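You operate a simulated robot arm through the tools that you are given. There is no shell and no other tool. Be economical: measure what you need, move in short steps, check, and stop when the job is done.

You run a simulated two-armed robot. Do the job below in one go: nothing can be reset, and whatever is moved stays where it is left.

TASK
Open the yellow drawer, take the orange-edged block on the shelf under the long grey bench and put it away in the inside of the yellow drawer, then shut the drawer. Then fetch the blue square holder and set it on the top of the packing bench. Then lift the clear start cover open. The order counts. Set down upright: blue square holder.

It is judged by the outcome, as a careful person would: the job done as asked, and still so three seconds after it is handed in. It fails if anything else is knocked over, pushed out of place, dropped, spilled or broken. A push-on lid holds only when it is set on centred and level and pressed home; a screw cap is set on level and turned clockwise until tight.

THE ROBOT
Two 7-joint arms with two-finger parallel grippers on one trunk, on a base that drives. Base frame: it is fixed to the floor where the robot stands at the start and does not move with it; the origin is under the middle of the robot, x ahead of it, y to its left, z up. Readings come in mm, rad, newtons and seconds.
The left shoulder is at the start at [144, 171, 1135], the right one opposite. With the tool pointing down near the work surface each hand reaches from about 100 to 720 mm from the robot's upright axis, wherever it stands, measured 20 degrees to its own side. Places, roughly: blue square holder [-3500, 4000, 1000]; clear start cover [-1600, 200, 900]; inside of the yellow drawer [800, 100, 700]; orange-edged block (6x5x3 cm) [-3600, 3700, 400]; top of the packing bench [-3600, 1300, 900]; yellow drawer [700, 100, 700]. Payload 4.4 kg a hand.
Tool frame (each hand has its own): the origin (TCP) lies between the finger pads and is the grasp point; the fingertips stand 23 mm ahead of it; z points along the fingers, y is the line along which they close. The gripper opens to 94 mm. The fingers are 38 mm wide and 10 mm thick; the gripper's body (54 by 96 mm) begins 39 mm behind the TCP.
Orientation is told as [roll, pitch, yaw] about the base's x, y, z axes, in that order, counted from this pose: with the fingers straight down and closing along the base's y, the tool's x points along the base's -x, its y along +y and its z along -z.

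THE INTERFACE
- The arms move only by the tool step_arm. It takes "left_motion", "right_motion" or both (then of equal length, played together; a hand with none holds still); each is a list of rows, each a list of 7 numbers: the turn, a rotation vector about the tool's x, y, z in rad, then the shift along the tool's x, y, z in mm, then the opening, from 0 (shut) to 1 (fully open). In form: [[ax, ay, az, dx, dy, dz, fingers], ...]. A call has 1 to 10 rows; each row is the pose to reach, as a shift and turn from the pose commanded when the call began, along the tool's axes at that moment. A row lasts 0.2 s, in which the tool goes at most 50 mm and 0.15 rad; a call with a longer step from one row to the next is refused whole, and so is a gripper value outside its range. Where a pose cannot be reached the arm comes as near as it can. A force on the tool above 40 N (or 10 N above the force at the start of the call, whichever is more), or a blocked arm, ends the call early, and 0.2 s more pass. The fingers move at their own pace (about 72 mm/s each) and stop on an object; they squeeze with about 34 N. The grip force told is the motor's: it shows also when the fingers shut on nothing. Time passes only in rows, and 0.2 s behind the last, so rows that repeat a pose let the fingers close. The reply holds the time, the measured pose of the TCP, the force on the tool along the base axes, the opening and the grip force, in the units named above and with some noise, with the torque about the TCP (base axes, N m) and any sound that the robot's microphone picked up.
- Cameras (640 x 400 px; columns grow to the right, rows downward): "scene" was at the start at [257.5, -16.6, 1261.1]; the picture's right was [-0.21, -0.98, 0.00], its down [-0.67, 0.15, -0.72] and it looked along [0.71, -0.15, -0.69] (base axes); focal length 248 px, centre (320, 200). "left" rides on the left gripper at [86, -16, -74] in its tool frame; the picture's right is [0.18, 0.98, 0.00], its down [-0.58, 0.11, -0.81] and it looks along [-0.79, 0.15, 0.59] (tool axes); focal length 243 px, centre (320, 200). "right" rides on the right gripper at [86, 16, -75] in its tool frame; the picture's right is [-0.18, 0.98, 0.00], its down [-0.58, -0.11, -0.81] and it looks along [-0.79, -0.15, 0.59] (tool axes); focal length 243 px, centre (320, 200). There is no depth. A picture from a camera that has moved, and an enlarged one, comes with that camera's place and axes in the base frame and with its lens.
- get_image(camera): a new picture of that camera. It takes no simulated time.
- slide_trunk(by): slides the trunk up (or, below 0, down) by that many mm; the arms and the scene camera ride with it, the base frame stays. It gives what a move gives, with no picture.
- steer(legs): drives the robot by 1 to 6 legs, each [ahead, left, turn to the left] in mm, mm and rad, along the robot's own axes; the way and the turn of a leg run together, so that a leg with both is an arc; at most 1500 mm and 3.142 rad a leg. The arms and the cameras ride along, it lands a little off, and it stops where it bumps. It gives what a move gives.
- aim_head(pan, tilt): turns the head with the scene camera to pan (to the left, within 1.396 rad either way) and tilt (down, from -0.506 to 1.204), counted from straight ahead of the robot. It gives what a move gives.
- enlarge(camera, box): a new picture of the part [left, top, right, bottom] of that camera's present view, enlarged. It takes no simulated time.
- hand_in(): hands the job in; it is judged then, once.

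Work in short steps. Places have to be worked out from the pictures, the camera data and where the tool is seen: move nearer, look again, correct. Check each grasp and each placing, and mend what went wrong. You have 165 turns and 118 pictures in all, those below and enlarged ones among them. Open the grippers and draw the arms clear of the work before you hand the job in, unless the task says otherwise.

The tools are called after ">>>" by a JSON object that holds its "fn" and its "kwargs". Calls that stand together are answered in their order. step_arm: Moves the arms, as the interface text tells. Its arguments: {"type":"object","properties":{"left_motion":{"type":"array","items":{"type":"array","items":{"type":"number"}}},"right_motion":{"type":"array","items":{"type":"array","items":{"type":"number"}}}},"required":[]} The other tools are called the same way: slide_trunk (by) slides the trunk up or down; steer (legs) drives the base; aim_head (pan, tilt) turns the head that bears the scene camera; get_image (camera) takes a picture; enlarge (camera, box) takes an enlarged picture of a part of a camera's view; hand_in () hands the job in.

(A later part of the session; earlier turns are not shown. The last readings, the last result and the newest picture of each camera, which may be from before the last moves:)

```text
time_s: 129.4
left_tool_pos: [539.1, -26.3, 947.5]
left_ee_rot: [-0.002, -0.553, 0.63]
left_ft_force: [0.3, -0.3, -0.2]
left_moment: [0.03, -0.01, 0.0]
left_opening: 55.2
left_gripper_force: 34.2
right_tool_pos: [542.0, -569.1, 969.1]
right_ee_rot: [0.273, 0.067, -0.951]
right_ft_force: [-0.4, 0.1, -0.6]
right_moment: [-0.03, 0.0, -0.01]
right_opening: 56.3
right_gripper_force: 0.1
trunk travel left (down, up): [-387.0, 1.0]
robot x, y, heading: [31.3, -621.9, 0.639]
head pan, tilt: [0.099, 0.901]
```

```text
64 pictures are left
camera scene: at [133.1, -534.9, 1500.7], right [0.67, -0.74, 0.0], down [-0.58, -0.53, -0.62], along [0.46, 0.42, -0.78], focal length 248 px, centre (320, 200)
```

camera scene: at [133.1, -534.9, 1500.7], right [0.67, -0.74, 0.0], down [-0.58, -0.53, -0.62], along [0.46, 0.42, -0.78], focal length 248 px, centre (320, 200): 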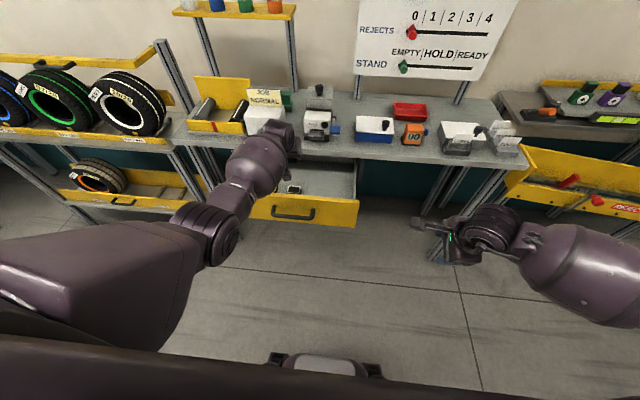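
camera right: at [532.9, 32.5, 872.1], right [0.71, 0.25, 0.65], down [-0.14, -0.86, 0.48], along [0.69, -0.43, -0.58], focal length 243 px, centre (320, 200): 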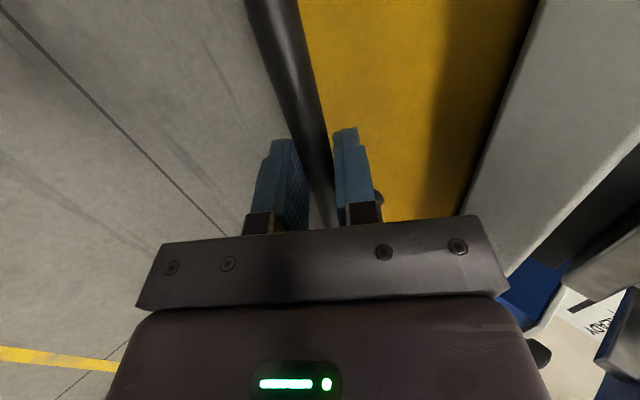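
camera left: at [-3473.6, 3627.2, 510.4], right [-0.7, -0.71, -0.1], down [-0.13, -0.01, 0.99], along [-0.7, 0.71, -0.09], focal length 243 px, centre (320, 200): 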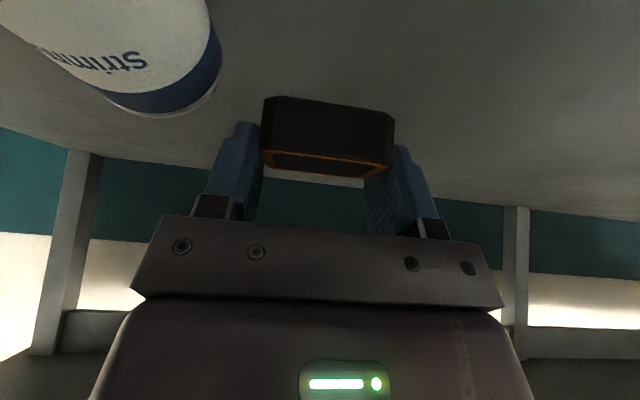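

The hand with the block is already above the drawer area. Zoom in on the drawer interior.

>>> {"fn": "enlarge", "kwargs": {"camera": "scene", "box": [210, 130, 380, 240]}}

>>> {"fn": "get_image", "kwargs": {"camera": "left"}}

```text
3.64 times, centred on (295, 185) of scene
camera zoom: at [133.1, -534.9, 1500.7], right [0.67, -0.74, 0.0], down [-0.58, -0.53, -0.62], along [0.46, 0.42, -0.78], focal length 902 px, centre (411, 254)
```

zoom: 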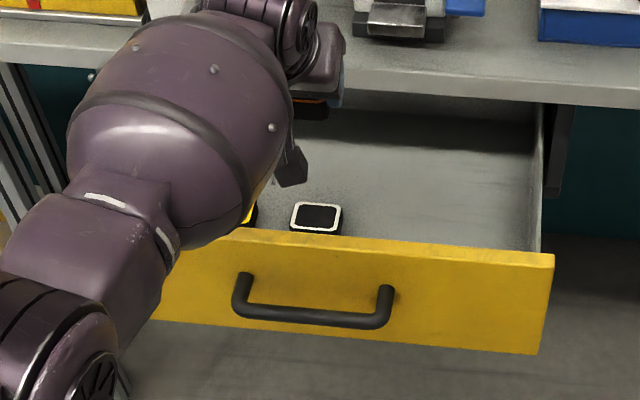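

```text
62 pictures are left
camera left: at [458.3, -106.7, 965.4], right [-0.71, 0.7, -0.1], down [-0.01, 0.13, 0.99], along [0.71, 0.7, -0.09], focal length 243 px, centre (320, 200)
```

left: 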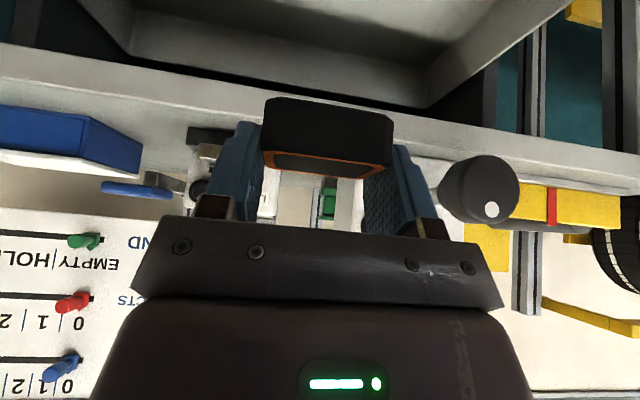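

Interior is visible: two other blocks near the front-left. I'll place at n≈485, v≈-470 (right rear). Shift base accordingly and lower the trunk partway.

>>> {"fn": "steer", "kwargs": {"legs": [[66, -128, -0.006]]}}

>>> {"fn": "slide_trunk", "kwargs": {"by": -90}}

>>> {"fn": "enlarge", "kwargs": {"camera": "scene", "box": [190, 100, 400, 240]}}

>>> {"fn": "get_image", "kwargs": {"camera": "left"}}

```text
time_s: 131.2
left_tool_pos: [673.1, -94.3, 946.3]
left_ee_rot: [0.001, -0.553, 0.627]
left_ft_force: [0.6, -0.4, -0.2]
left_moment: [0.04, 0.0, 0.01]
left_opening: 55.4
left_gripper_force: 33.9
right_tool_pos: [670.3, -635.8, 969.4]
right_ee_rot: [0.274, 0.066, -0.957]
right_ft_force: [0.7, -0.5, 0.1]
right_moment: [-0.04, -0.03, -0.02]
right_opening: 56.5
right_gripper_force: 0.1
trunk travel left (down, up): [-387.0, 1.0]
robot x, y, heading: [162.5, -684.6, 0.632]
head pan, tilt: [0.099, 0.901]
```

```text
time_s: 132.5
left_tool_pos: [673.0, -94.9, 858.1]
left_ee_rot: [-0.001, -0.555, 0.624]
left_ft_force: [0.3, 0.7, -0.2]
left_moment: [-0.02, 0.02, -0.01]
left_opening: 55.2
left_gripper_force: 34.1
right_tool_pos: [670.6, -635.1, 880.6]
right_ee_rot: [0.276, 0.066, -0.957]
right_ft_force: [-0.5, 0.0, 0.6]
right_moment: [0.0, 0.0, 0.01]
right_opening: 56.3
right_gripper_force: 0.0
trunk travel left (down, up): [-297.0, 91.0]
robot x, y, heading: [162.4, -686.5, 0.63]
head pan, tilt: [0.099, 0.901]
```

```text
2.86 times, centred on (295, 170) of scene
camera zoom: at [269.3, -594.5, 1410.5], right [0.67, -0.74, 0.0], down [-0.58, -0.52, -0.62], along [0.46, 0.42, -0.78], focal length 709 px, centre (391, 286)
```

zoom: 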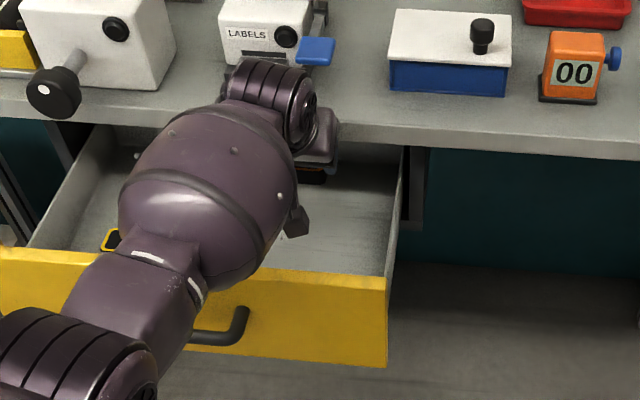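

```text
60 pictures are left
camera left: at [590.3, -173.1, 876.2], right [-0.7, 0.71, -0.1], down [-0.01, 0.13, 0.99], along [0.71, 0.7, -0.09], focal length 243 px, centre (320, 200)
```

left: 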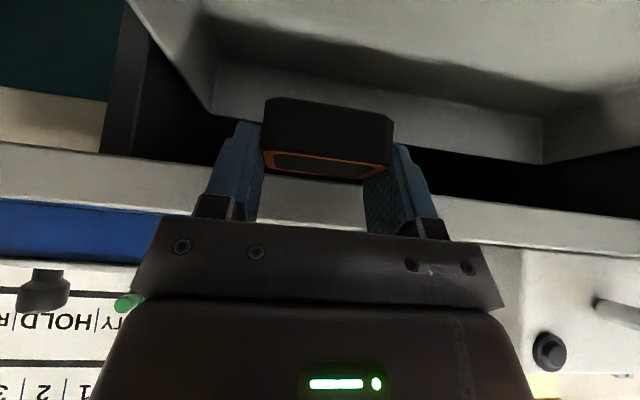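

The drawer floor seems deep (z≈705), so I need the hand more vertical so the forearm clears the front panel. Rotate upright while drawing the TCP back 50 mm.

>>> {"fn": "step_arm", "kwargs": {"left_motion": [[0, 0.1, 0, 14, 0, -8, 0], [0, 0.2, 0, 28, 0, -17, 0], [0, 0.3, 0, 43, 0, -26, 0], [0, 0.4, 0, 43, 0, -26, 0], [0, 0.47, 0, 43, 0, -26, 0]]}}

>>> {"fn": "get_image", "kwargs": {"camera": "left"}}

>>> {"fn": "get_image", "kwargs": {"camera": "scene"}}

```text
time_s: 133.7
left_tool_pos: [631.6, -123.6, 857.9]
left_ee_rot: [-0.002, -0.082, 0.622]
left_ft_force: [0.0, -1.2, -0.5]
left_moment: [0.03, -0.01, 0.01]
left_opening: 55.2
left_gripper_force: 33.8
right_tool_pos: [670.8, -634.5, 878.6]
right_ee_rot: [0.276, 0.066, -0.956]
right_ft_force: [0.0, 0.5, -1.0]
right_moment: [0.01, 0.01, 0.0]
right_opening: 56.4
right_gripper_force: 0.0
trunk travel left (down, up): [-297.0, 91.0]
robot x, y, heading: [159.4, -684.8, 0.633]
head pan, tilt: [0.099, 0.901]
```

```text
59 pictures are left
camera left: at [566.4, -190.1, 924.5], right [-0.72, 0.69, -0.02], down [0.35, 0.39, 0.85], along [0.59, 0.61, -0.52], focal length 243 px, centre (320, 200)
```

left: 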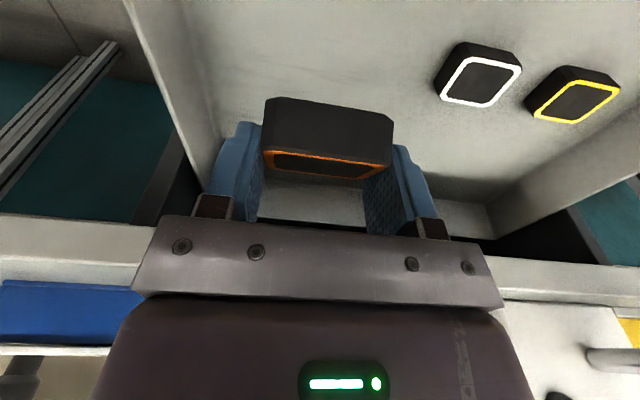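

```text
58 pictures are left
camera scene: at [269.8, -594.2, 1410.2], right [0.67, -0.74, 0.0], down [-0.58, -0.52, -0.62], along [0.46, 0.42, -0.78], focal length 248 px, centre (320, 200)
```

scene: 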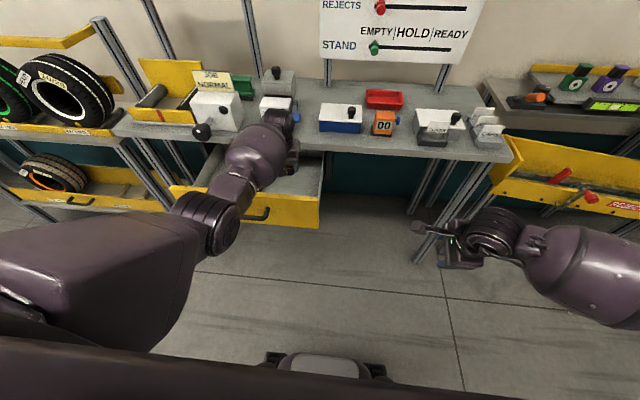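

The interior is clear under the held block; white and yellow blocks are well to the left. Lower by trunk 80 mm, then gently by arm to contact.

>>> {"fn": "slide_trunk", "kwargs": {"by": -80}}

>>> {"fn": "step_arm", "kwargs": {"left_motion": [[0, 0, 0, 0, 0, 10, 0], [0, 0, 0, 0, 0, 20, 0], [0, 0, 0, 0, 0, 27, 0], [0, 0, 0, 0, 0, 34, 0]]}}

>>> {"fn": "get_image", "kwargs": {"camera": "left"}}

```text
time_s: 134.6
left_tool_pos: [633.7, -122.3, 782.1]
left_ee_rot: [-0.001, -0.079, 0.623]
left_ft_force: [3.9, -1.0, 6.2]
left_moment: [-0.54, 0.8, 0.28]
left_opening: 55.1
left_gripper_force: 33.8
right_tool_pos: [669.2, -636.4, 801.1]
right_ee_rot: [0.26, 0.064, -0.959]
right_ft_force: [0.0, 0.0, -0.2]
right_moment: [-0.02, -0.02, -0.03]
right_opening: 56.6
right_gripper_force: 0.1
trunk travel left (down, up): [-224.0, 165.0]
robot x, y, heading: [164.9, -682.7, 0.632]
head pan, tilt: [0.099, 0.901]
stopped: the force on the tool passed its limit at 47 N (the readings are from after the stop); the commanded pose is now the measured one
```

```text
time_s: 135.1
left_tool_pos: [636.9, -120.5, 780.8]
left_ee_rot: [-0.003, -0.09, 0.62]
left_ft_force: [1.6, 1.7, 21.1]
left_moment: [-1.81, 2.0, -0.11]
left_opening: 55.1
left_gripper_force: 33.6
right_tool_pos: [670.4, -637.4, 801.5]
right_ee_rot: [0.262, 0.065, -0.959]
right_ft_force: [0.4, 0.1, 0.2]
right_moment: [0.0, 0.0, 0.01]
right_opening: 56.4
right_gripper_force: 0.1
trunk travel left (down, up): [-224.0, 165.0]
robot x, y, heading: [161.8, -684.2, 0.637]
head pan, tilt: [0.099, 0.901]
stopped in row 2 (left hand): the force on the tool passed its limit at 48 N (the readings are from after the stop); the commanded pose is now the measured one
```

```text
57 pictures are left
camera left: at [570.9, -187.1, 847.8], right [-0.72, 0.69, -0.02], down [0.35, 0.39, 0.85], along [0.6, 0.61, -0.52], focal length 243 px, centre (320, 200)
```

left: 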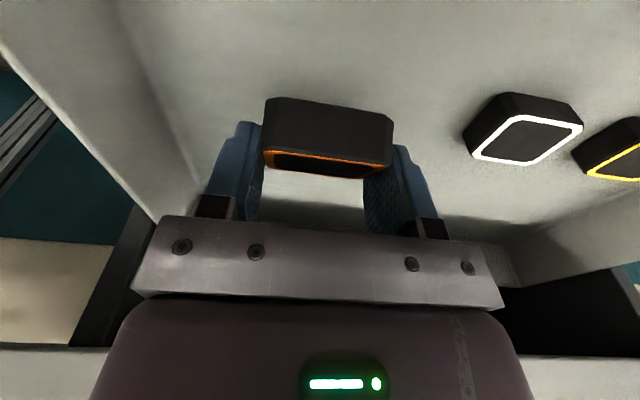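

The contact is the hand camera on the front panel's top edge (127 mm behind the TCP). I lift a bit, move forward 40 mm, and check the gap before lowering.

>>> {"fn": "step_arm", "kwargs": {"left_motion": [[0, 0, 0, 0, 0, -15, 0], [0, 0.03, 0, 0, 0, -30, 0], [0, 0.06, 0, -20, 0, -32, 0], [0, 0.08, 0, -42, 0, -34, 0]]}}

>>> {"fn": "enlarge", "kwargs": {"camera": "scene", "box": [160, 80, 360, 240]}}

```text
time_s: 136.1
left_tool_pos: [662.2, -101.9, 815.5]
left_ee_rot: [-0.003, 0.0, 0.622]
left_ft_force: [-31.0, -23.2, 1.1]
left_moment: [1.64, -1.97, 0.5]
left_opening: 55.4
left_gripper_force: 33.8
right_tool_pos: [667.1, -637.6, 802.3]
right_ee_rot: [0.265, 0.065, -0.956]
right_ft_force: [-0.3, 1.2, -0.4]
right_moment: [-0.01, 0.03, 0.01]
right_opening: 56.2
right_gripper_force: 0.1
trunk travel left (down, up): [-224.0, 165.0]
robot x, y, heading: [159.6, -684.5, 0.633]
head pan, tilt: [0.099, 0.901]
```

```text
2.50 times, centred on (260, 160) of scene
camera zoom: at [300.5, -571.5, 1333.4], right [0.67, -0.74, 0.0], down [-0.58, -0.52, -0.62], along [0.46, 0.42, -0.78], focal length 620 px, centre (470, 300)
```

zoom: 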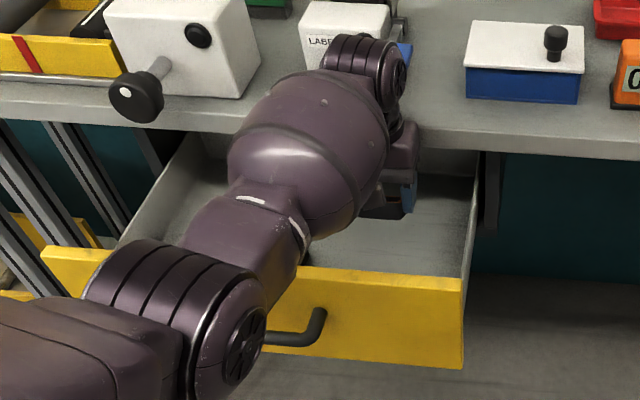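

The window between panel and bench edge is narrow in this orientation. I back off, lift a little, and yaw the hand +90° so its camera points sideways instead.

>>> {"fn": "step_arm", "kwargs": {"left_motion": [[0, 0, 0, 18, 0, -10, 0], [0, 0, 0, 36, 0, -25, 0], [0, 0, -0.15, 36, 0, -25, 0], [0, 0, -0.3, 36, 0, -25, 0], [0, 0, -0.45, 36, 0, -25, 0], [0, 0, -0.6, 36, 0, -25, 0], [0, 0, -0.75, 36, 0, -25, 0], [0, 0, -0.9, 36, 0, -25, 0], [0, 0, -1.05, 36, 0, -25, 0], [0, 0, -1.2, 36, 0, -25, 0]]}}

>>> {"fn": "step_arm", "kwargs": {"left_motion": [[0, 0, -0.12, 0, 0, 0, 0], [0, 0, -0.24, 0, 0, 0, 0], [0, 0, -0.37, 0, 0, 0, 0]]}}

>>> {"fn": "get_image", "kwargs": {"camera": "left"}}

>>> {"fn": "enlarge", "kwargs": {"camera": "scene", "box": [160, 80, 360, 240]}}

```text
time_s: 138.3
left_tool_pos: [637.1, -120.1, 841.2]
left_ee_rot: [-0.005, -0.001, 1.823]
left_ft_force: [0.7, 0.4, -0.6]
left_moment: [0.02, 0.0, 0.01]
left_opening: 55.3
left_gripper_force: 33.8
right_tool_pos: [669.9, -636.7, 802.2]
right_ee_rot: [0.263, 0.064, -0.96]
right_ft_force: [-0.3, 0.5, -0.6]
right_moment: [0.02, -0.01, 0.01]
right_opening: 56.5
right_gripper_force: 0.1
trunk travel left (down, up): [-224.0, 165.0]
robot x, y, heading: [164.2, -687.0, 0.635]
head pan, tilt: [0.099, 0.901]
```

```text
time_s: 139.1
left_tool_pos: [636.7, -118.7, 840.7]
left_ee_rot: [-0.003, 0.001, 2.193]
left_ft_force: [0.6, 0.8, -0.7]
left_moment: [0.0, 0.01, 0.01]
left_opening: 55.1
left_gripper_force: 33.6
right_tool_pos: [668.9, -636.9, 802.9]
right_ee_rot: [0.263, 0.064, -0.958]
right_ft_force: [-0.3, 0.1, 0.6]
right_moment: [0.01, 0.0, 0.03]
right_opening: 56.4
right_gripper_force: 0.1
trunk travel left (down, up): [-224.0, 165.0]
robot x, y, heading: [162.9, -689.0, 0.635]
head pan, tilt: [0.099, 0.901]
```

```text
55 pictures are left
camera left: at [700.6, -179.3, 915.2], right [-0.69, -0.72, -0.01], down [-0.43, 0.41, 0.81], along [-0.58, 0.56, -0.59], focal length 243 px, centre (320, 200)
```

left: 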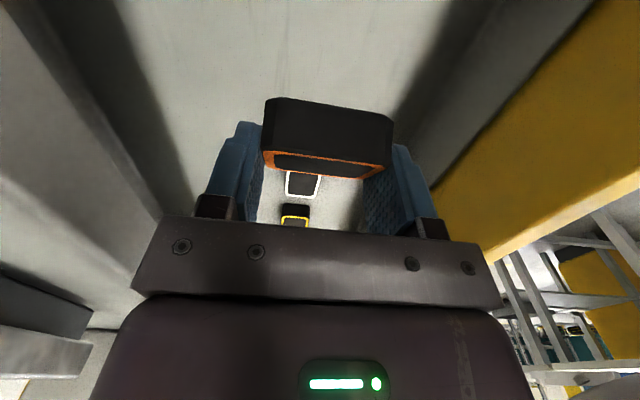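

```text
2.50 times, centred on (260, 160) of scene
camera zoom: at [304.0, -568.9, 1332.9], right [0.67, -0.74, 0.0], down [-0.58, -0.52, -0.62], along [0.46, 0.42, -0.78], focal length 620 px, centre (470, 300)
```

zoom: 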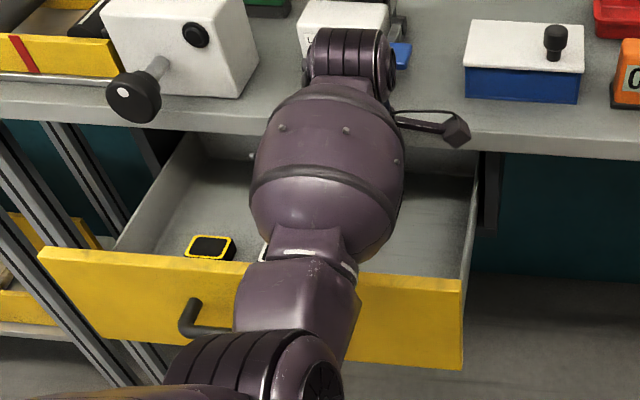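

Now the pod hangs sideways. Shift left 38 and back 12, then descend gently toward the floor.

>>> {"fn": "step_arm", "kwargs": {"left_motion": [[0, 0, 0, -20, 6, 0, 0], [0, 0, 0, -38, 12, 0, 0], [0, 0, 0, -38, 12, 15, 0], [0, 0, 0, -38, 12, 30, 0], [0, 0, 0, -38, 12, 45, 0], [0, 0, 0, -38, 12, 58, 0], [0, 0, 0, -38, 12, 68, 0], [0, 0, 0, -38, 12, 76, 0], [0, 0, 0, -38, 12, 84, 0], [0, 0, 0, -38, 12, 92, 0]]}}

>>> {"fn": "get_image", "kwargs": {"camera": "left"}}

```text
time_s: 141.3
left_tool_pos: [606.7, -96.1, 747.9]
left_ee_rot: [-0.006, 0.001, 2.19]
left_ft_force: [0.3, -0.3, -0.8]
left_moment: [-0.05, 0.02, 0.01]
left_opening: 54.9
left_gripper_force: 34.0
right_tool_pos: [670.4, -635.4, 803.3]
right_ee_rot: [0.264, 0.066, -0.958]
right_ft_force: [0.4, -0.3, -0.5]
right_moment: [-0.02, -0.01, 0.0]
right_opening: 56.2
right_gripper_force: 0.2
trunk travel left (down, up): [-224.0, 165.0]
robot x, y, heading: [160.5, -683.8, 0.629]
head pan, tilt: [0.099, 0.901]
```

```text
53 pictures are left
camera left: at [669.7, -156.2, 823.1], right [-0.69, -0.72, -0.01], down [-0.43, 0.41, 0.8], along [-0.58, 0.56, -0.59], focal length 243 px, centre (320, 200)
```

left: 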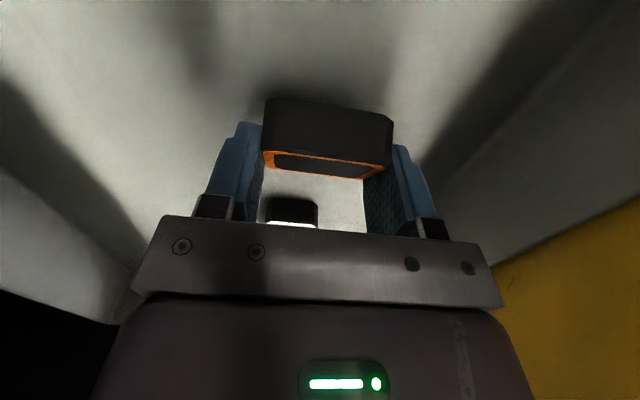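

Not yet at the floor; shadow shows it's near. Continue down in small steps until contact.

>>> {"fn": "step_arm", "kwargs": {"left_motion": [[0, 0, 0, 0, 0, 6, 0], [0, 0, 0, 0, 0, 12, 0], [0, 0, 0, 0, 0, 18, 0], [0, 0, 0, 0, 0, 24, 0], [0, 0, 0, 0, 0, 30, 0], [0, 0, 0, 0, 0, 36, 0]]}}

>>> {"fn": "get_image", "kwargs": {"camera": "left"}}

```text
time_s: 142.2
left_tool_pos: [613.6, -91.8, 740.6]
left_ee_rot: [-0.029, 0.0, 2.191]
left_ft_force: [1.1, -2.7, 3.7]
left_moment: [-0.15, 0.07, 0.09]
left_opening: 55.3
left_gripper_force: 34.1
right_tool_pos: [669.9, -637.9, 802.9]
right_ee_rot: [0.263, 0.066, -0.958]
right_ft_force: [0.1, -0.1, 0.7]
right_moment: [-0.02, -0.01, 0.0]
right_opening: 56.4
right_gripper_force: 0.0
trunk travel left (down, up): [-224.0, 165.0]
robot x, y, heading: [159.8, -685.2, 0.633]
head pan, tilt: [0.099, 0.901]
stopped in row 4 (left hand): the force on the tool passed its limit at 47 N (the readings are from after the stop); the commanded pose is now the measured one
```

```text
52 pictures are left
camera left: at [675.4, -153.9, 816.9], right [-0.69, -0.72, -0.03], down [-0.45, 0.4, 0.8], along [-0.57, 0.57, -0.6], focal length 243 px, centre (320, 200)
```

left: 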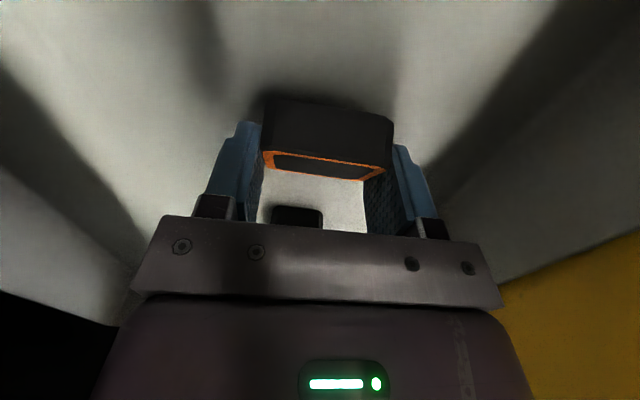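

The block's lower edge touches the floor. I lean the hand a little to bring the block flatter, then release.

>>> {"fn": "step_arm", "kwargs": {"left_motion": [[0, -0.1, 0, -6, 0, -6, 0], [0, -0.2, 0, -12, 0, -7, 0], [0, -0.28, 0, -16, 0, -6, 0], [0, -0.28, 0, -16, 0, -3, 0]]}}

>>> {"fn": "get_image", "kwargs": {"camera": "left"}}

```text
time_s: 143.2
left_tool_pos: [602.4, -78.8, 747.7]
left_ee_rot: [-0.032, -0.278, 2.2]
left_ft_force: [0.0, -0.1, -0.3]
left_moment: [-0.01, -0.01, 0.0]
left_opening: 55.4
left_gripper_force: 33.7
right_tool_pos: [667.7, -637.7, 803.8]
right_ee_rot: [0.268, 0.066, -0.956]
right_ft_force: [-0.7, -0.6, 0.5]
right_moment: [0.0, 0.01, 0.0]
right_opening: 56.2
right_gripper_force: 0.1
trunk travel left (down, up): [-224.0, 165.0]
robot x, y, heading: [160.9, -684.7, 0.634]
head pan, tilt: [0.099, 0.901]
```

```text
51 pictures are left
camera left: at [674.3, -154.8, 795.8], right [-0.69, -0.71, -0.08], down [-0.31, 0.19, 0.93], along [-0.65, 0.67, -0.35], focal length 243 px, centre (320, 200)
```

left: 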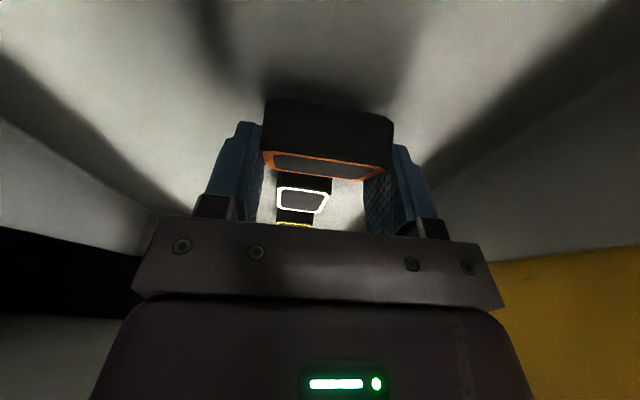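

Lower to contact again and open the fingers.

>>> {"fn": "step_arm", "kwargs": {"left_motion": [[0, 0, 0, 1, 0, 5, 0], [0, 0, 0, 3, 0, 10, 0], [0, 0, 0, 4, 0, 15, 0], [0, 0, 0, 5, 0, 19, 0]]}}

>>> {"fn": "step_arm", "kwargs": {"left_motion": [[0, 0, 0, 0, 0, 0, 0.65], [0, 0, 0, 0, 0, 0, 0.75], [0, 0, 0, 0, 0, 0, 0.75]]}}

>>> {"fn": "get_image", "kwargs": {"camera": "left"}}

```text
time_s: 144.4
left_tool_pos: [617.0, -68.6, 744.1]
left_ee_rot: [-0.071, -0.282, 2.21]
left_ft_force: [1.3, 1.1, -1.1]
left_moment: [-0.04, 0.03, 0.02]
left_opening: 55.3
left_gripper_force: 34.6
right_tool_pos: [669.2, -637.7, 799.9]
right_ee_rot: [0.261, 0.066, -0.958]
right_ft_force: [0.7, 0.4, 0.0]
right_moment: [-0.01, 0.05, 0.0]
right_opening: 56.4
right_gripper_force: 0.1
trunk travel left (down, up): [-224.0, 165.0]
robot x, y, heading: [160.9, -685.4, 0.635]
head pan, tilt: [0.099, 0.901]
stopped in row 4 (left hand): the arm was blocked; the commanded pose is now the measured one
```

```text
time_s: 145.2
left_tool_pos: [612.7, -72.8, 742.9]
left_ee_rot: [-0.065, -0.279, 2.207]
left_ft_force: [-0.5, 0.3, -0.2]
left_moment: [-0.01, 0.0, 0.0]
left_opening: 70.5
left_gripper_force: 0.0
right_tool_pos: [668.1, -639.0, 804.2]
right_ee_rot: [0.265, 0.065, -0.957]
right_ft_force: [0.3, 0.7, -0.4]
right_moment: [0.01, -0.01, 0.02]
right_opening: 56.3
right_gripper_force: 0.0
trunk travel left (down, up): [-224.0, 165.0]
robot x, y, heading: [163.0, -682.5, 0.633]
head pan, tilt: [0.099, 0.901]
```

```text
50 pictures are left
camera left: at [684.5, -149.6, 791.8], right [-0.69, -0.71, -0.11], down [-0.33, 0.18, 0.93], along [-0.64, 0.68, -0.36], focal length 243 px, centre (320, 200)
```

left: 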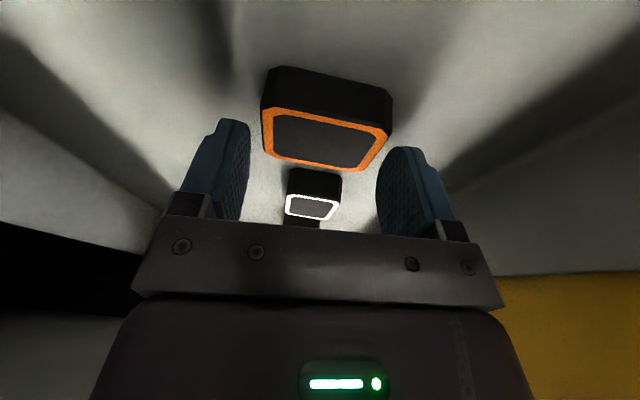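

Block lies flat in the drawer, untouched neighbours. Retreat: slightly back, then straight up.

>>> {"fn": "step_arm", "kwargs": {"left_motion": [[0, 0, 0, 0, 10, 0, 0.75], [0, 0, 0, -5, 14, -20, 0.75], [0, 0, 0, -15, 14, -50, 0.75], [0, 0, 0, -27, 14, -92, 0.75], [0, 0, 0, -38, 14, -135, 0.75], [0, 0, 0, -50, 14, -178, 0.75]]}}

>>> {"fn": "get_image", "kwargs": {"camera": "left"}}

```text
time_s: 146.6
left_tool_pos: [586.9, -78.3, 918.1]
left_ee_rot: [-0.051, -0.314, 2.206]
left_ft_force: [1.4, 0.0, 0.9]
left_moment: [0.01, 0.03, 0.01]
left_opening: 70.4
left_gripper_force: 0.1
right_tool_pos: [668.7, -635.9, 802.6]
right_ee_rot: [0.262, 0.064, -0.956]
right_ft_force: [0.0, 0.4, -0.8]
right_moment: [0.0, -0.01, 0.0]
right_opening: 56.0
right_gripper_force: 0.0
trunk travel left (down, up): [-224.0, 165.0]
robot x, y, heading: [159.0, -683.2, 0.635]
head pan, tilt: [0.099, 0.901]
```

```text
49 pictures are left
camera left: at [660.2, -156.5, 963.8], right [-0.7, -0.71, -0.1], down [-0.3, 0.16, 0.94], along [-0.65, 0.69, -0.33], focal length 243 px, centre (320, 200)
```

left: 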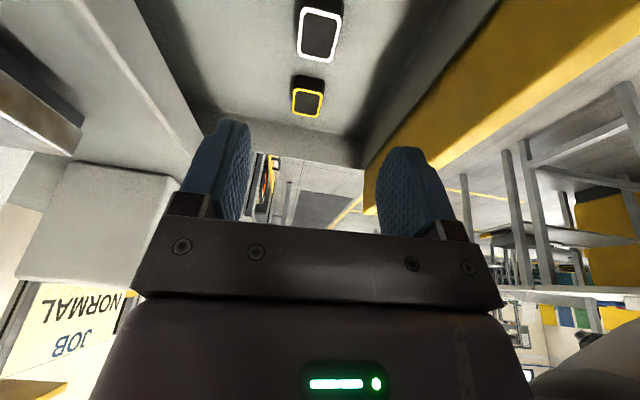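

Next, close the drawer by gripping the handle with the left hand (mirror of the opening grip). Back up 240 mm, then level and tilt the left hand forward.

>>> {"fn": "steer", "kwargs": {"legs": [[-240, 20, 0]]}}

>>> {"fn": "step_arm", "kwargs": {"left_motion": [[0, 0.15, 0, 0, 0, 0, 0.6], [0, 0.3, 0, 0, 0, 0, 0.6]]}}

>>> {"fn": "step_arm", "kwargs": {"left_motion": [[0.14, 0, 0, 0, 0, 15, 0.6], [0.28, 0, 0, 0, 0, 30, 0.6], [0.42, 0, 0, 0, 0, 45, 0.6], [0.56, 0, 0, 0, 0, 60, 0.6], [0.69, 0, 0, 0, 0, 75, 0.6]]}}

>>> {"fn": "get_image", "kwargs": {"camera": "left"}}

>>> {"fn": "get_image", "kwargs": {"camera": "scene"}}

```text
time_s: 148.4
left_tool_pos: [384.6, -202.7, 924.0]
left_ee_rot: [-0.059, -0.309, 2.209]
left_ft_force: [-1.3, 0.3, 0.2]
left_moment: [0.0, 0.0, 0.01]
left_opening: 70.6
left_gripper_force: 0.0
right_tool_pos: [465.1, -762.2, 802.6]
right_ee_rot: [0.264, 0.065, -0.955]
right_ft_force: [-0.1, -0.4, 0.4]
right_moment: [0.02, -0.02, 0.01]
right_opening: 56.5
right_gripper_force: 0.0
trunk travel left (down, up): [-224.0, 165.0]
robot x, y, heading: [-43.8, -808.2, 0.634]
head pan, tilt: [0.099, 0.901]
```

```text
time_s: 149.1
left_tool_pos: [404.4, -212.8, 941.3]
left_ee_rot: [-0.086, -0.156, 2.094]
left_ft_force: [0.1, 1.2, 0.2]
left_moment: [0.01, -0.06, 0.0]
left_opening: 56.1
left_gripper_force: 0.2
right_tool_pos: [465.0, -760.6, 801.6]
right_ee_rot: [0.262, 0.064, -0.958]
right_ft_force: [0.5, 0.3, 0.1]
right_moment: [-0.06, -0.04, -0.01]
right_opening: 56.5
right_gripper_force: 0.0
trunk travel left (down, up): [-224.0, 165.0]
robot x, y, heading: [-43.6, -810.8, 0.631]
head pan, tilt: [0.099, 0.901]
stopped in row 2 (left hand): the arm was blocked; the commanded pose is now the measured one
```

```text
time_s: 150.2
left_tool_pos: [367.4, -128.3, 914.4]
left_ee_rot: [-0.706, -0.282, 2.169]
left_ft_force: [-0.4, 0.5, 0.3]
left_moment: [0.01, -0.01, 0.02]
left_opening: 56.2
left_gripper_force: 0.0
right_tool_pos: [464.8, -761.3, 802.1]
right_ee_rot: [0.263, 0.063, -0.958]
right_ft_force: [0.0, -0.9, 0.3]
right_moment: [-0.02, 0.0, -0.02]
right_opening: 56.3
right_gripper_force: 0.1
trunk travel left (down, up): [-224.0, 165.0]
robot x, y, heading: [-40.5, -809.7, 0.632]
head pan, tilt: [0.099, 0.901]
stopped in row 5 (left hand): the arm was blocked; the commanded pose is now the measured one
```

```text
48 pictures are left
camera left: at [395.7, -232.5, 955.3], right [-0.62, -0.42, -0.66], down [-0.73, 0.0, 0.68], along [-0.29, 0.91, -0.3], focal length 243 px, centre (320, 200)
```

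left: 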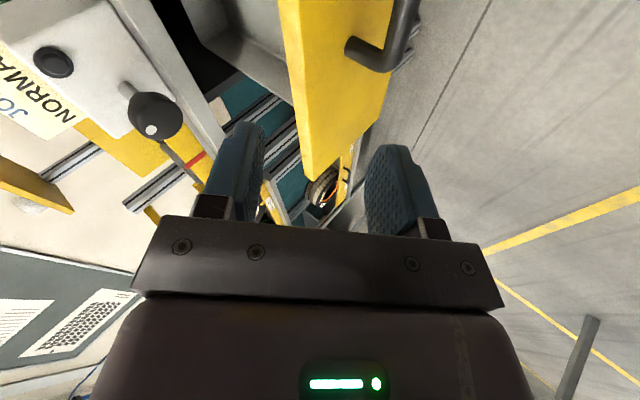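

```text
47 pictures are left
camera scene: at [100.0, -693.9, 1332.9], right [0.67, -0.74, 0.0], down [-0.58, -0.52, -0.62], along [0.46, 0.42, -0.78], focal length 248 px, centre (320, 200)
```

scene: 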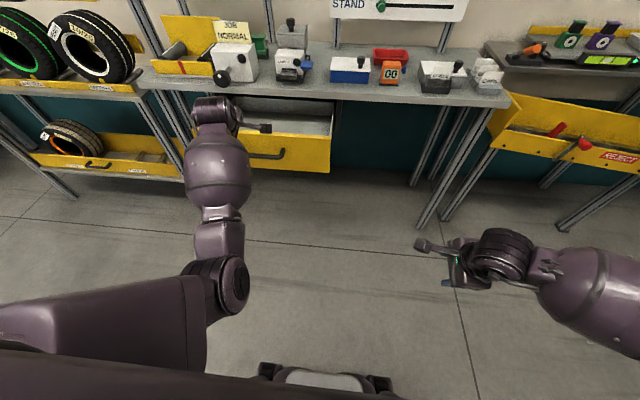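

The handle can be straddled from here: on-axis point is 58 mm lower. I lower the trunk and shift right a bit, then view.

>>> {"fn": "steer", "kwargs": {"legs": [[-4, -28, 0]]}}

>>> {"fn": "slide_trunk", "kwargs": {"by": -58}}

>>> {"fn": "get_image", "kwargs": {"camera": "left"}}

```text
time_s: 151.1
left_tool_pos: [381.9, -153.2, 914.3]
left_ee_rot: [-0.706, -0.281, 2.169]
left_ft_force: [0.2, 0.3, 0.6]
left_moment: [0.02, 0.01, 0.01]
left_opening: 56.4
left_gripper_force: 0.0
right_tool_pos: [479.2, -786.7, 802.2]
right_ee_rot: [0.262, 0.065, -0.96]
right_ft_force: [-0.1, -0.3, 0.3]
right_moment: [0.01, 0.02, 0.03]
right_opening: 56.2
right_gripper_force: 0.0
trunk travel left (down, up): [-224.0, 165.0]
robot x, y, heading: [-29.0, -836.9, 0.632]
head pan, tilt: [0.099, 0.901]
```

```text
time_s: 152.1
left_tool_pos: [379.6, -138.6, 878.1]
left_ee_rot: [-0.722, -0.392, 2.142]
left_ft_force: [0.7, -0.7, 0.3]
left_moment: [-0.04, 0.03, 0.06]
left_opening: 56.5
left_gripper_force: 0.1
right_tool_pos: [479.5, -787.4, 744.7]
right_ee_rot: [0.265, 0.063, -0.958]
right_ft_force: [-0.4, -1.2, -0.2]
right_moment: [0.01, -0.01, 0.0]
right_opening: 56.3
right_gripper_force: 0.0
trunk travel left (down, up): [-166.0, 223.0]
robot x, y, heading: [-27.2, -835.6, 0.638]
head pan, tilt: [0.099, 0.901]
```

```text
46 pictures are left
camera left: at [406.0, -248.4, 906.6], right [-0.66, -0.33, -0.67], down [-0.7, -0.05, 0.71], along [-0.27, 0.94, -0.2], focal length 243 px, centre (320, 200)
```

left: 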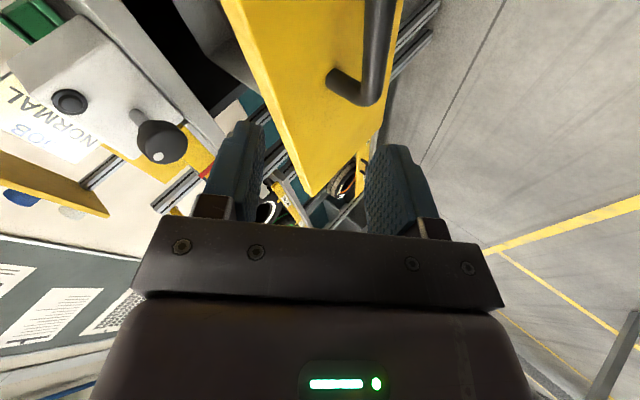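

The left arm is cramped in this roll. I'll go back to the unrolled forward-tilted pose and push the handle bar with closed fingers instead. Back off, raise, and unroll.

>>> {"fn": "steer", "kwargs": {"legs": [[-60, 0, 0]]}}

>>> {"fn": "slide_trunk", "kwargs": {"by": 58}}

>>> {"fn": "step_arm", "kwargs": {"left_motion": [[0, 0, 0.14, 0, 0, 0, 0.3], [0, 0, 0.28, 0, 0, 0, 0], [0, 0, 0.42, 0, 0, 0, 0], [0, 0, 0.56, 0, 0, 0, 0], [0, 0, 0.7, 0, 0, 0, 0], [0, 0, 0.84, 0, 0, 0, 0], [0, 0, 0.98, 0, 0, 0, 0], [0, 0, 1.12, 0, 0, 0, 0], [0, 0, 1.258, 0, 0, 0, 0]]}}

```text
time_s: 153.1
left_tool_pos: [323.7, -164.9, 873.2]
left_ee_rot: [-0.721, -0.387, 2.162]
left_ft_force: [-0.1, -0.8, 0.7]
left_moment: [-0.02, -0.01, 0.0]
left_opening: 56.3
left_gripper_force: 0.0
right_tool_pos: [431.5, -821.2, 743.8]
right_ee_rot: [0.264, 0.066, -0.956]
right_ft_force: [0.5, -0.3, 0.5]
right_moment: [0.0, -0.03, -0.03]
right_opening: 56.4
right_gripper_force: 0.0
trunk travel left (down, up): [-166.0, 223.0]
robot x, y, heading: [-74.0, -870.3, 0.624]
head pan, tilt: [0.099, 0.901]
```

```text
time_s: 154.0
left_tool_pos: [293.2, -123.6, 951.8]
left_ee_rot: [-0.733, -0.49, 2.208]
left_ft_force: [-0.3, 0.4, -0.8]
left_moment: [0.0, 0.0, -0.03]
left_opening: 56.2
left_gripper_force: 0.0
right_tool_pos: [431.4, -821.3, 800.6]
right_ee_rot: [0.26, 0.066, -0.959]
right_ft_force: [-0.1, 1.0, 0.0]
right_moment: [-0.02, 0.01, -0.06]
right_opening: 56.1
right_gripper_force: 0.1
trunk travel left (down, up): [-224.0, 165.0]
robot x, y, heading: [-74.6, -869.4, 0.635]
head pan, tilt: [0.099, 0.901]
```

```text
time_s: 156.0
left_tool_pos: [323.9, -165.9, 931.6]
left_ee_rot: [0.245, -0.77, 0.655]
left_ft_force: [-0.2, 0.3, -0.4]
left_moment: [0.02, 0.01, -0.01]
left_opening: 0.1
left_gripper_force: 34.5
right_tool_pos: [431.0, -821.4, 801.4]
right_ee_rot: [0.261, 0.065, -0.957]
right_ft_force: [0.6, 0.0, -0.5]
right_moment: [0.0, -0.03, -0.02]
right_opening: 56.3
right_gripper_force: 0.1
trunk travel left (down, up): [-224.0, 165.0]
robot x, y, heading: [-76.7, -872.6, 0.633]
head pan, tilt: [0.099, 0.901]
```

Pose is nearly right. I remove the roll, reduce tilt to ~0.4, shift right 40 mm, lower the trunk 140 mm in front of the handle.

>>> {"fn": "step_arm", "kwargs": {"left_motion": [[0.12, 0, 0, 0, 0, 0, 0], [0.245, 0, 0, 0, 0, 0, 0]]}}

>>> {"fn": "step_arm", "kwargs": {"left_motion": [[0, 0.12, 0, 0, -13, 0, 0], [0, 0.24, 0, 0, -26, 0, 0], [0, 0.37, 0, 0, -40, 0, 0]]}}

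>>> {"fn": "slide_trunk", "kwargs": {"by": -140}}

>>> {"fn": "get_image", "kwargs": {"camera": "left"}}

```text
time_s: 156.6
left_tool_pos: [323.1, -165.5, 931.8]
left_ee_rot: [-0.003, -0.772, 0.657]
left_ft_force: [-0.6, -0.3, 0.4]
left_moment: [-0.02, 0.03, 0.0]
left_opening: 0.0
left_gripper_force: 34.2
right_tool_pos: [430.9, -821.3, 801.5]
right_ee_rot: [0.263, 0.065, -0.958]
right_ft_force: [-0.6, -0.5, -0.2]
right_moment: [-0.01, 0.0, 0.0]
right_opening: 56.6
right_gripper_force: 0.0
trunk travel left (down, up): [-224.0, 165.0]
robot x, y, heading: [-76.2, -872.1, 0.634]
head pan, tilt: [0.099, 0.901]
```

```text
time_s: 157.4
left_tool_pos: [347.9, -197.8, 931.8]
left_ee_rot: [0.0, -0.4, 0.659]
left_ft_force: [0.4, 0.1, 0.6]
left_moment: [0.03, -0.01, 0.01]
left_opening: 0.0
left_gripper_force: 34.2
right_tool_pos: [430.5, -822.5, 802.9]
right_ee_rot: [0.261, 0.063, -0.957]
right_ft_force: [0.1, -0.3, 0.3]
right_moment: [0.0, -0.02, -0.01]
right_opening: 56.3
right_gripper_force: 0.1
trunk travel left (down, up): [-224.0, 165.0]
robot x, y, heading: [-77.0, -875.5, 0.636]
head pan, tilt: [0.099, 0.901]
```

```text
time_s: 159.1
left_tool_pos: [348.3, -198.5, 795.2]
left_ee_rot: [-0.001, -0.406, 0.656]
left_ft_force: [-0.5, 0.7, 0.1]
left_moment: [0.04, 0.04, -0.01]
left_opening: 0.0
left_gripper_force: 34.0
right_tool_pos: [430.9, -822.3, 662.2]
right_ee_rot: [0.265, 0.064, -0.955]
right_ft_force: [0.0, -0.2, 0.4]
right_moment: [0.05, 0.03, 0.03]
right_opening: 56.7
right_gripper_force: 0.1
trunk travel left (down, up): [-84.0, 305.0]
robot x, y, heading: [-74.8, -868.5, 0.633]
head pan, tilt: [0.099, 0.901]
```

```text
45 pictures are left
camera left: at [271.0, -276.5, 828.8], right [-0.73, 0.68, -0.07], down [0.1, 0.22, 0.97], along [0.67, 0.7, -0.23], focal length 243 px, centre (320, 200)
```

left: 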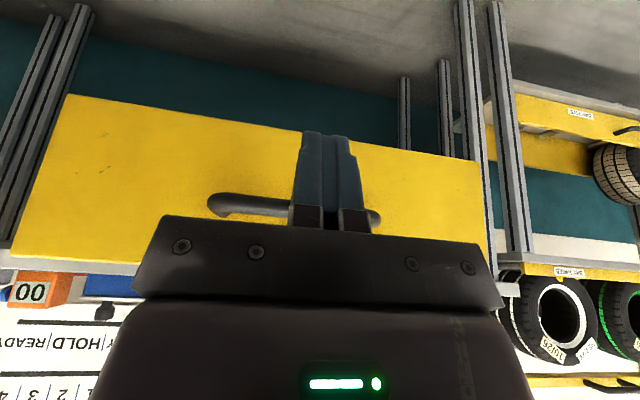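

Hand is centred on the handle at its height. Drive forward ~290 mm to push the drawer shut, then check.

>>> {"fn": "steer", "kwargs": {"legs": [[290, 0, 0]]}}

>>> {"fn": "get_image", "kwargs": {"camera": "left"}}

>>> {"fn": "get_image", "kwargs": {"camera": "scene"}}

```text
time_s: 161.1
left_tool_pos: [580.2, -25.2, 790.9]
left_ee_rot: [-0.001, -0.402, 0.658]
left_ft_force: [-0.5, -0.3, 0.0]
left_moment: [0.02, -0.01, 0.02]
left_opening: 0.1
left_gripper_force: 33.5
right_tool_pos: [663.9, -649.8, 662.3]
right_ee_rot: [0.261, 0.065, -0.957]
right_ft_force: [0.0, -1.0, 0.7]
right_moment: [-0.02, -0.01, -0.01]
right_opening: 56.1
right_gripper_force: 0.1
trunk travel left (down, up): [-84.0, 305.0]
robot x, y, heading: [153.8, -700.1, 0.632]
head pan, tilt: [0.099, 0.901]
```

```text
44 pictures are left
camera left: at [503.6, -104.4, 826.7], right [-0.73, 0.67, -0.07], down [0.11, 0.22, 0.97], along [0.67, 0.7, -0.24], focal length 243 px, centre (320, 200)
```

left: 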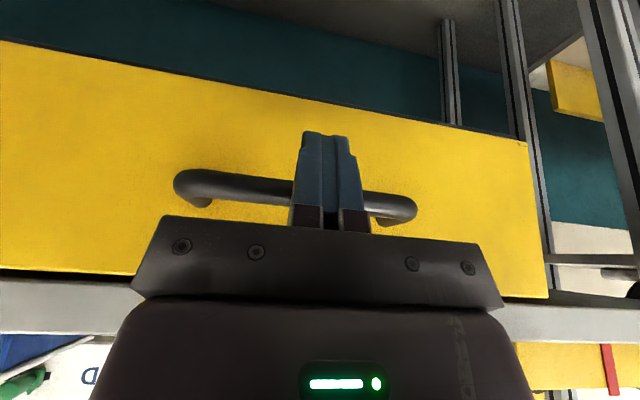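

```text
43 pictures are left
camera scene: at [407.9, -501.9, 1168.1], right [0.67, -0.74, 0.0], down [-0.58, -0.53, -0.62], along [0.46, 0.42, -0.78], focal length 248 px, centre (320, 200)
```

scene: 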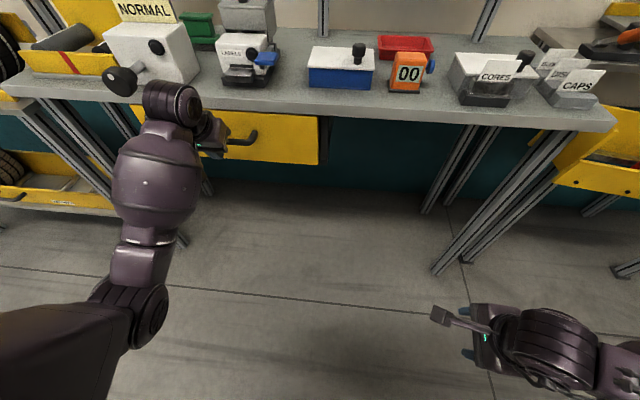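

Nearly shut (TCP n=453, expect ~466). Push 22 mm more until it bottoms.

>>> {"fn": "steer", "kwargs": {"legs": [[22, 0, 0]]}}

>>> {"fn": "get_image", "kwargs": {"camera": "left"}}

```text
time_s: 162.0
left_tool_pos: [590.6, -15.1, 788.5]
left_ee_rot: [0.001, -0.385, 0.657]
left_ft_force: [-1.0, -0.1, 0.0]
left_moment: [0.0, -0.04, 0.01]
left_opening: 0.1
left_gripper_force: 34.3
right_tool_pos: [679.8, -637.7, 660.9]
right_ee_rot: [0.26, 0.067, -0.954]
right_ft_force: [-0.1, -0.7, 0.9]
right_moment: [-0.04, 0.03, 0.0]
right_opening: 56.4
right_gripper_force: 0.1
trunk travel left (down, up): [-84.0, 305.0]
robot x, y, heading: [172.9, -691.1, 0.637]
head pan, tilt: [0.099, 0.901]
stopped in leg 1: the force on the tool passed its limit at 82 N (the readings are from after the stop); the commanded pose is now the measured one
```

```text
42 pictures are left
camera left: at [515.3, -94.5, 826.3], right [-0.74, 0.67, -0.07], down [0.12, 0.23, 0.97], along [0.67, 0.7, -0.25], focal length 243 px, centre (320, 200)
```

left: 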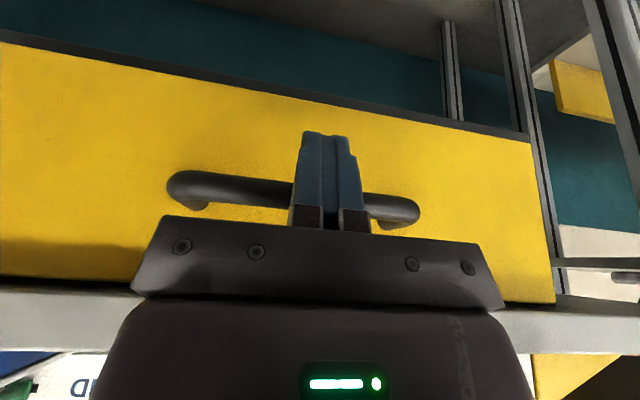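

The drawer is fully shut (82 N stop at the closed position, n=467). Now back away, raise the trunk, turn left and return to the long bench to fix the can and get the holder.

>>> {"fn": "steer", "kwargs": {"legs": [[-80, 0, 0]]}}

>>> {"fn": "slide_trunk", "kwargs": {"by": 170}}

>>> {"fn": "enlarge", "kwargs": {"camera": "scene", "box": [60, 20, 460, 270]}}

>>> {"fn": "steer", "kwargs": {"legs": [[0, 0, 1.568], [1490, 0, 0], [1490, 0, 0], [1490, 0, 0]]}}

```text
time_s: 163.1
left_tool_pos: [527.7, -62.0, 789.5]
left_ee_rot: [-0.001, -0.386, 0.658]
left_ft_force: [0.5, -0.9, 1.2]
left_moment: [-0.01, 0.0, 0.04]
left_opening: 0.0
left_gripper_force: 34.3
right_tool_pos: [614.9, -684.1, 662.2]
right_ee_rot: [0.264, 0.067, -0.956]
right_ft_force: [-0.9, 0.1, 0.5]
right_moment: [-0.01, 0.02, -0.02]
right_opening: 56.4
right_gripper_force: 0.0
trunk travel left (down, up): [-84.0, 305.0]
robot x, y, heading: [109.6, -730.1, 0.637]
head pan, tilt: [0.099, 0.901]
```

```text
time_s: 165.0
left_tool_pos: [528.3, -63.0, 958.2]
left_ee_rot: [-0.002, -0.381, 0.657]
left_ft_force: [-0.2, 0.2, -0.6]
left_moment: [0.0, 0.0, 0.0]
left_opening: 0.0
left_gripper_force: 33.4
right_tool_pos: [616.5, -683.0, 830.8]
right_ee_rot: [0.26, 0.065, -0.955]
right_ft_force: [0.0, 0.2, -0.6]
right_moment: [0.0, 0.0, 0.01]
right_opening: 56.4
right_gripper_force: 0.0
trunk travel left (down, up): [-254.0, 135.0]
robot x, y, heading: [107.2, -734.5, 0.637]
head pan, tilt: [0.099, 0.901]
```

```text
1.60 times, centred on (260, 145) of scene
camera zoom: at [233.8, -630.0, 1364.5], right [0.67, -0.74, 0.0], down [-0.58, -0.53, -0.62], along [0.46, 0.42, -0.78], focal length 397 px, centre (416, 288)
```

zoom: 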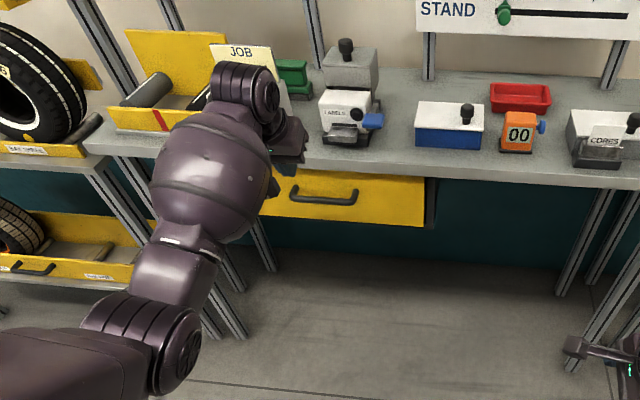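

```text
time_s: 190.2
left_tool_pos: [-3209.0, 3310.1, 959.1]
left_ee_rot: [0.0, -0.383, 2.218]
left_ft_force: [-0.5, 0.7, 0.0]
left_moment: [-0.01, 0.02, 0.0]
left_opening: 0.0
left_gripper_force: 33.7
right_tool_pos: [-2586.1, 3393.9, 831.8]
right_ee_rot: [0.262, 0.066, 0.606]
right_ft_force: [-0.3, 0.4, 0.2]
right_moment: [-0.01, -0.02, 0.01]
right_opening: 56.4
right_gripper_force: 0.0
trunk travel left (down, up): [-254.0, 135.0]
robot x, y, heading: [-2541.9, 2885.9, 2.198]
head pan, tilt: [0.099, 0.901]
```

Drawer shut and I'm back at the long bench. Lower the trunk and look at the tipped can with both cameras.

>>> {"fn": "slide_trunk", "kwargs": {"by": -225}}

>>> {"fn": "aim_head", "kwargs": {"pan": 0.25, "tilt": 0.6}}

>>> {"fn": "enlarge", "kwargs": {"camera": "scene", "box": [160, 40, 480, 260]}}

>>> {"fn": "get_image", "kwargs": {"camera": "left"}}

```text
time_s: 192.6
left_tool_pos: [-3208.2, 3311.3, 735.7]
left_ee_rot: [-0.003, -0.387, 2.22]
left_ft_force: [0.9, 0.3, -0.4]
left_moment: [-0.01, -0.01, -0.01]
left_opening: 0.3
left_gripper_force: 34.2
right_tool_pos: [-2586.3, 3394.2, 606.8]
right_ee_rot: [0.263, 0.064, 0.607]
right_ft_force: [0.0, -0.3, 0.3]
right_moment: [-0.02, -0.03, -0.03]
right_opening: 56.3
right_gripper_force: 0.0
trunk travel left (down, up): [-29.0, 360.0]
robot x, y, heading: [-2539.5, 2883.8, 2.196]
head pan, tilt: [0.099, 0.901]
```

```text
time_s: 193.4
left_tool_pos: [-3209.4, 3310.1, 735.3]
left_ee_rot: [-0.003, -0.385, 2.22]
left_ft_force: [-0.3, 0.3, -0.2]
left_moment: [0.02, 0.02, -0.03]
left_opening: 0.0
left_gripper_force: 34.3
right_tool_pos: [-2586.3, 3392.6, 606.5]
right_ee_rot: [0.261, 0.067, 0.607]
right_ft_force: [0.8, 0.0, -0.6]
right_moment: [0.02, -0.01, 0.02]
right_opening: 56.5
right_gripper_force: 0.0
trunk travel left (down, up): [-29.0, 360.0]
robot x, y, heading: [-2541.9, 2885.1, 2.196]
head pan, tilt: [0.25, 0.6]
```

```text
1.82 times, centred on (320, 150) of scene
camera zoom: at [-2779.9, 3176.1, 1124.4], right [0.64, 0.77, 0.0], down [0.43, -0.36, -0.82], along [-0.63, 0.53, -0.57], focal length 451 px, centre (320, 291)
```

zoom: 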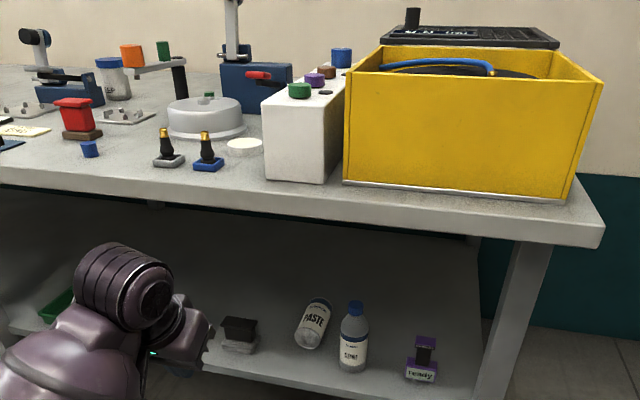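

```text
39 pictures are left
camera left: at [-3130.2, 3233.8, 771.4], right [-0.68, -0.73, -0.07], down [-0.23, 0.12, 0.97], along [-0.7, 0.67, -0.25], focal length 243 px, centre (320, 200)
```

left: 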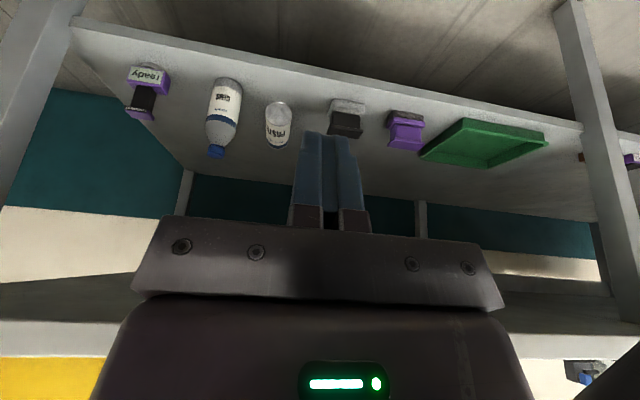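

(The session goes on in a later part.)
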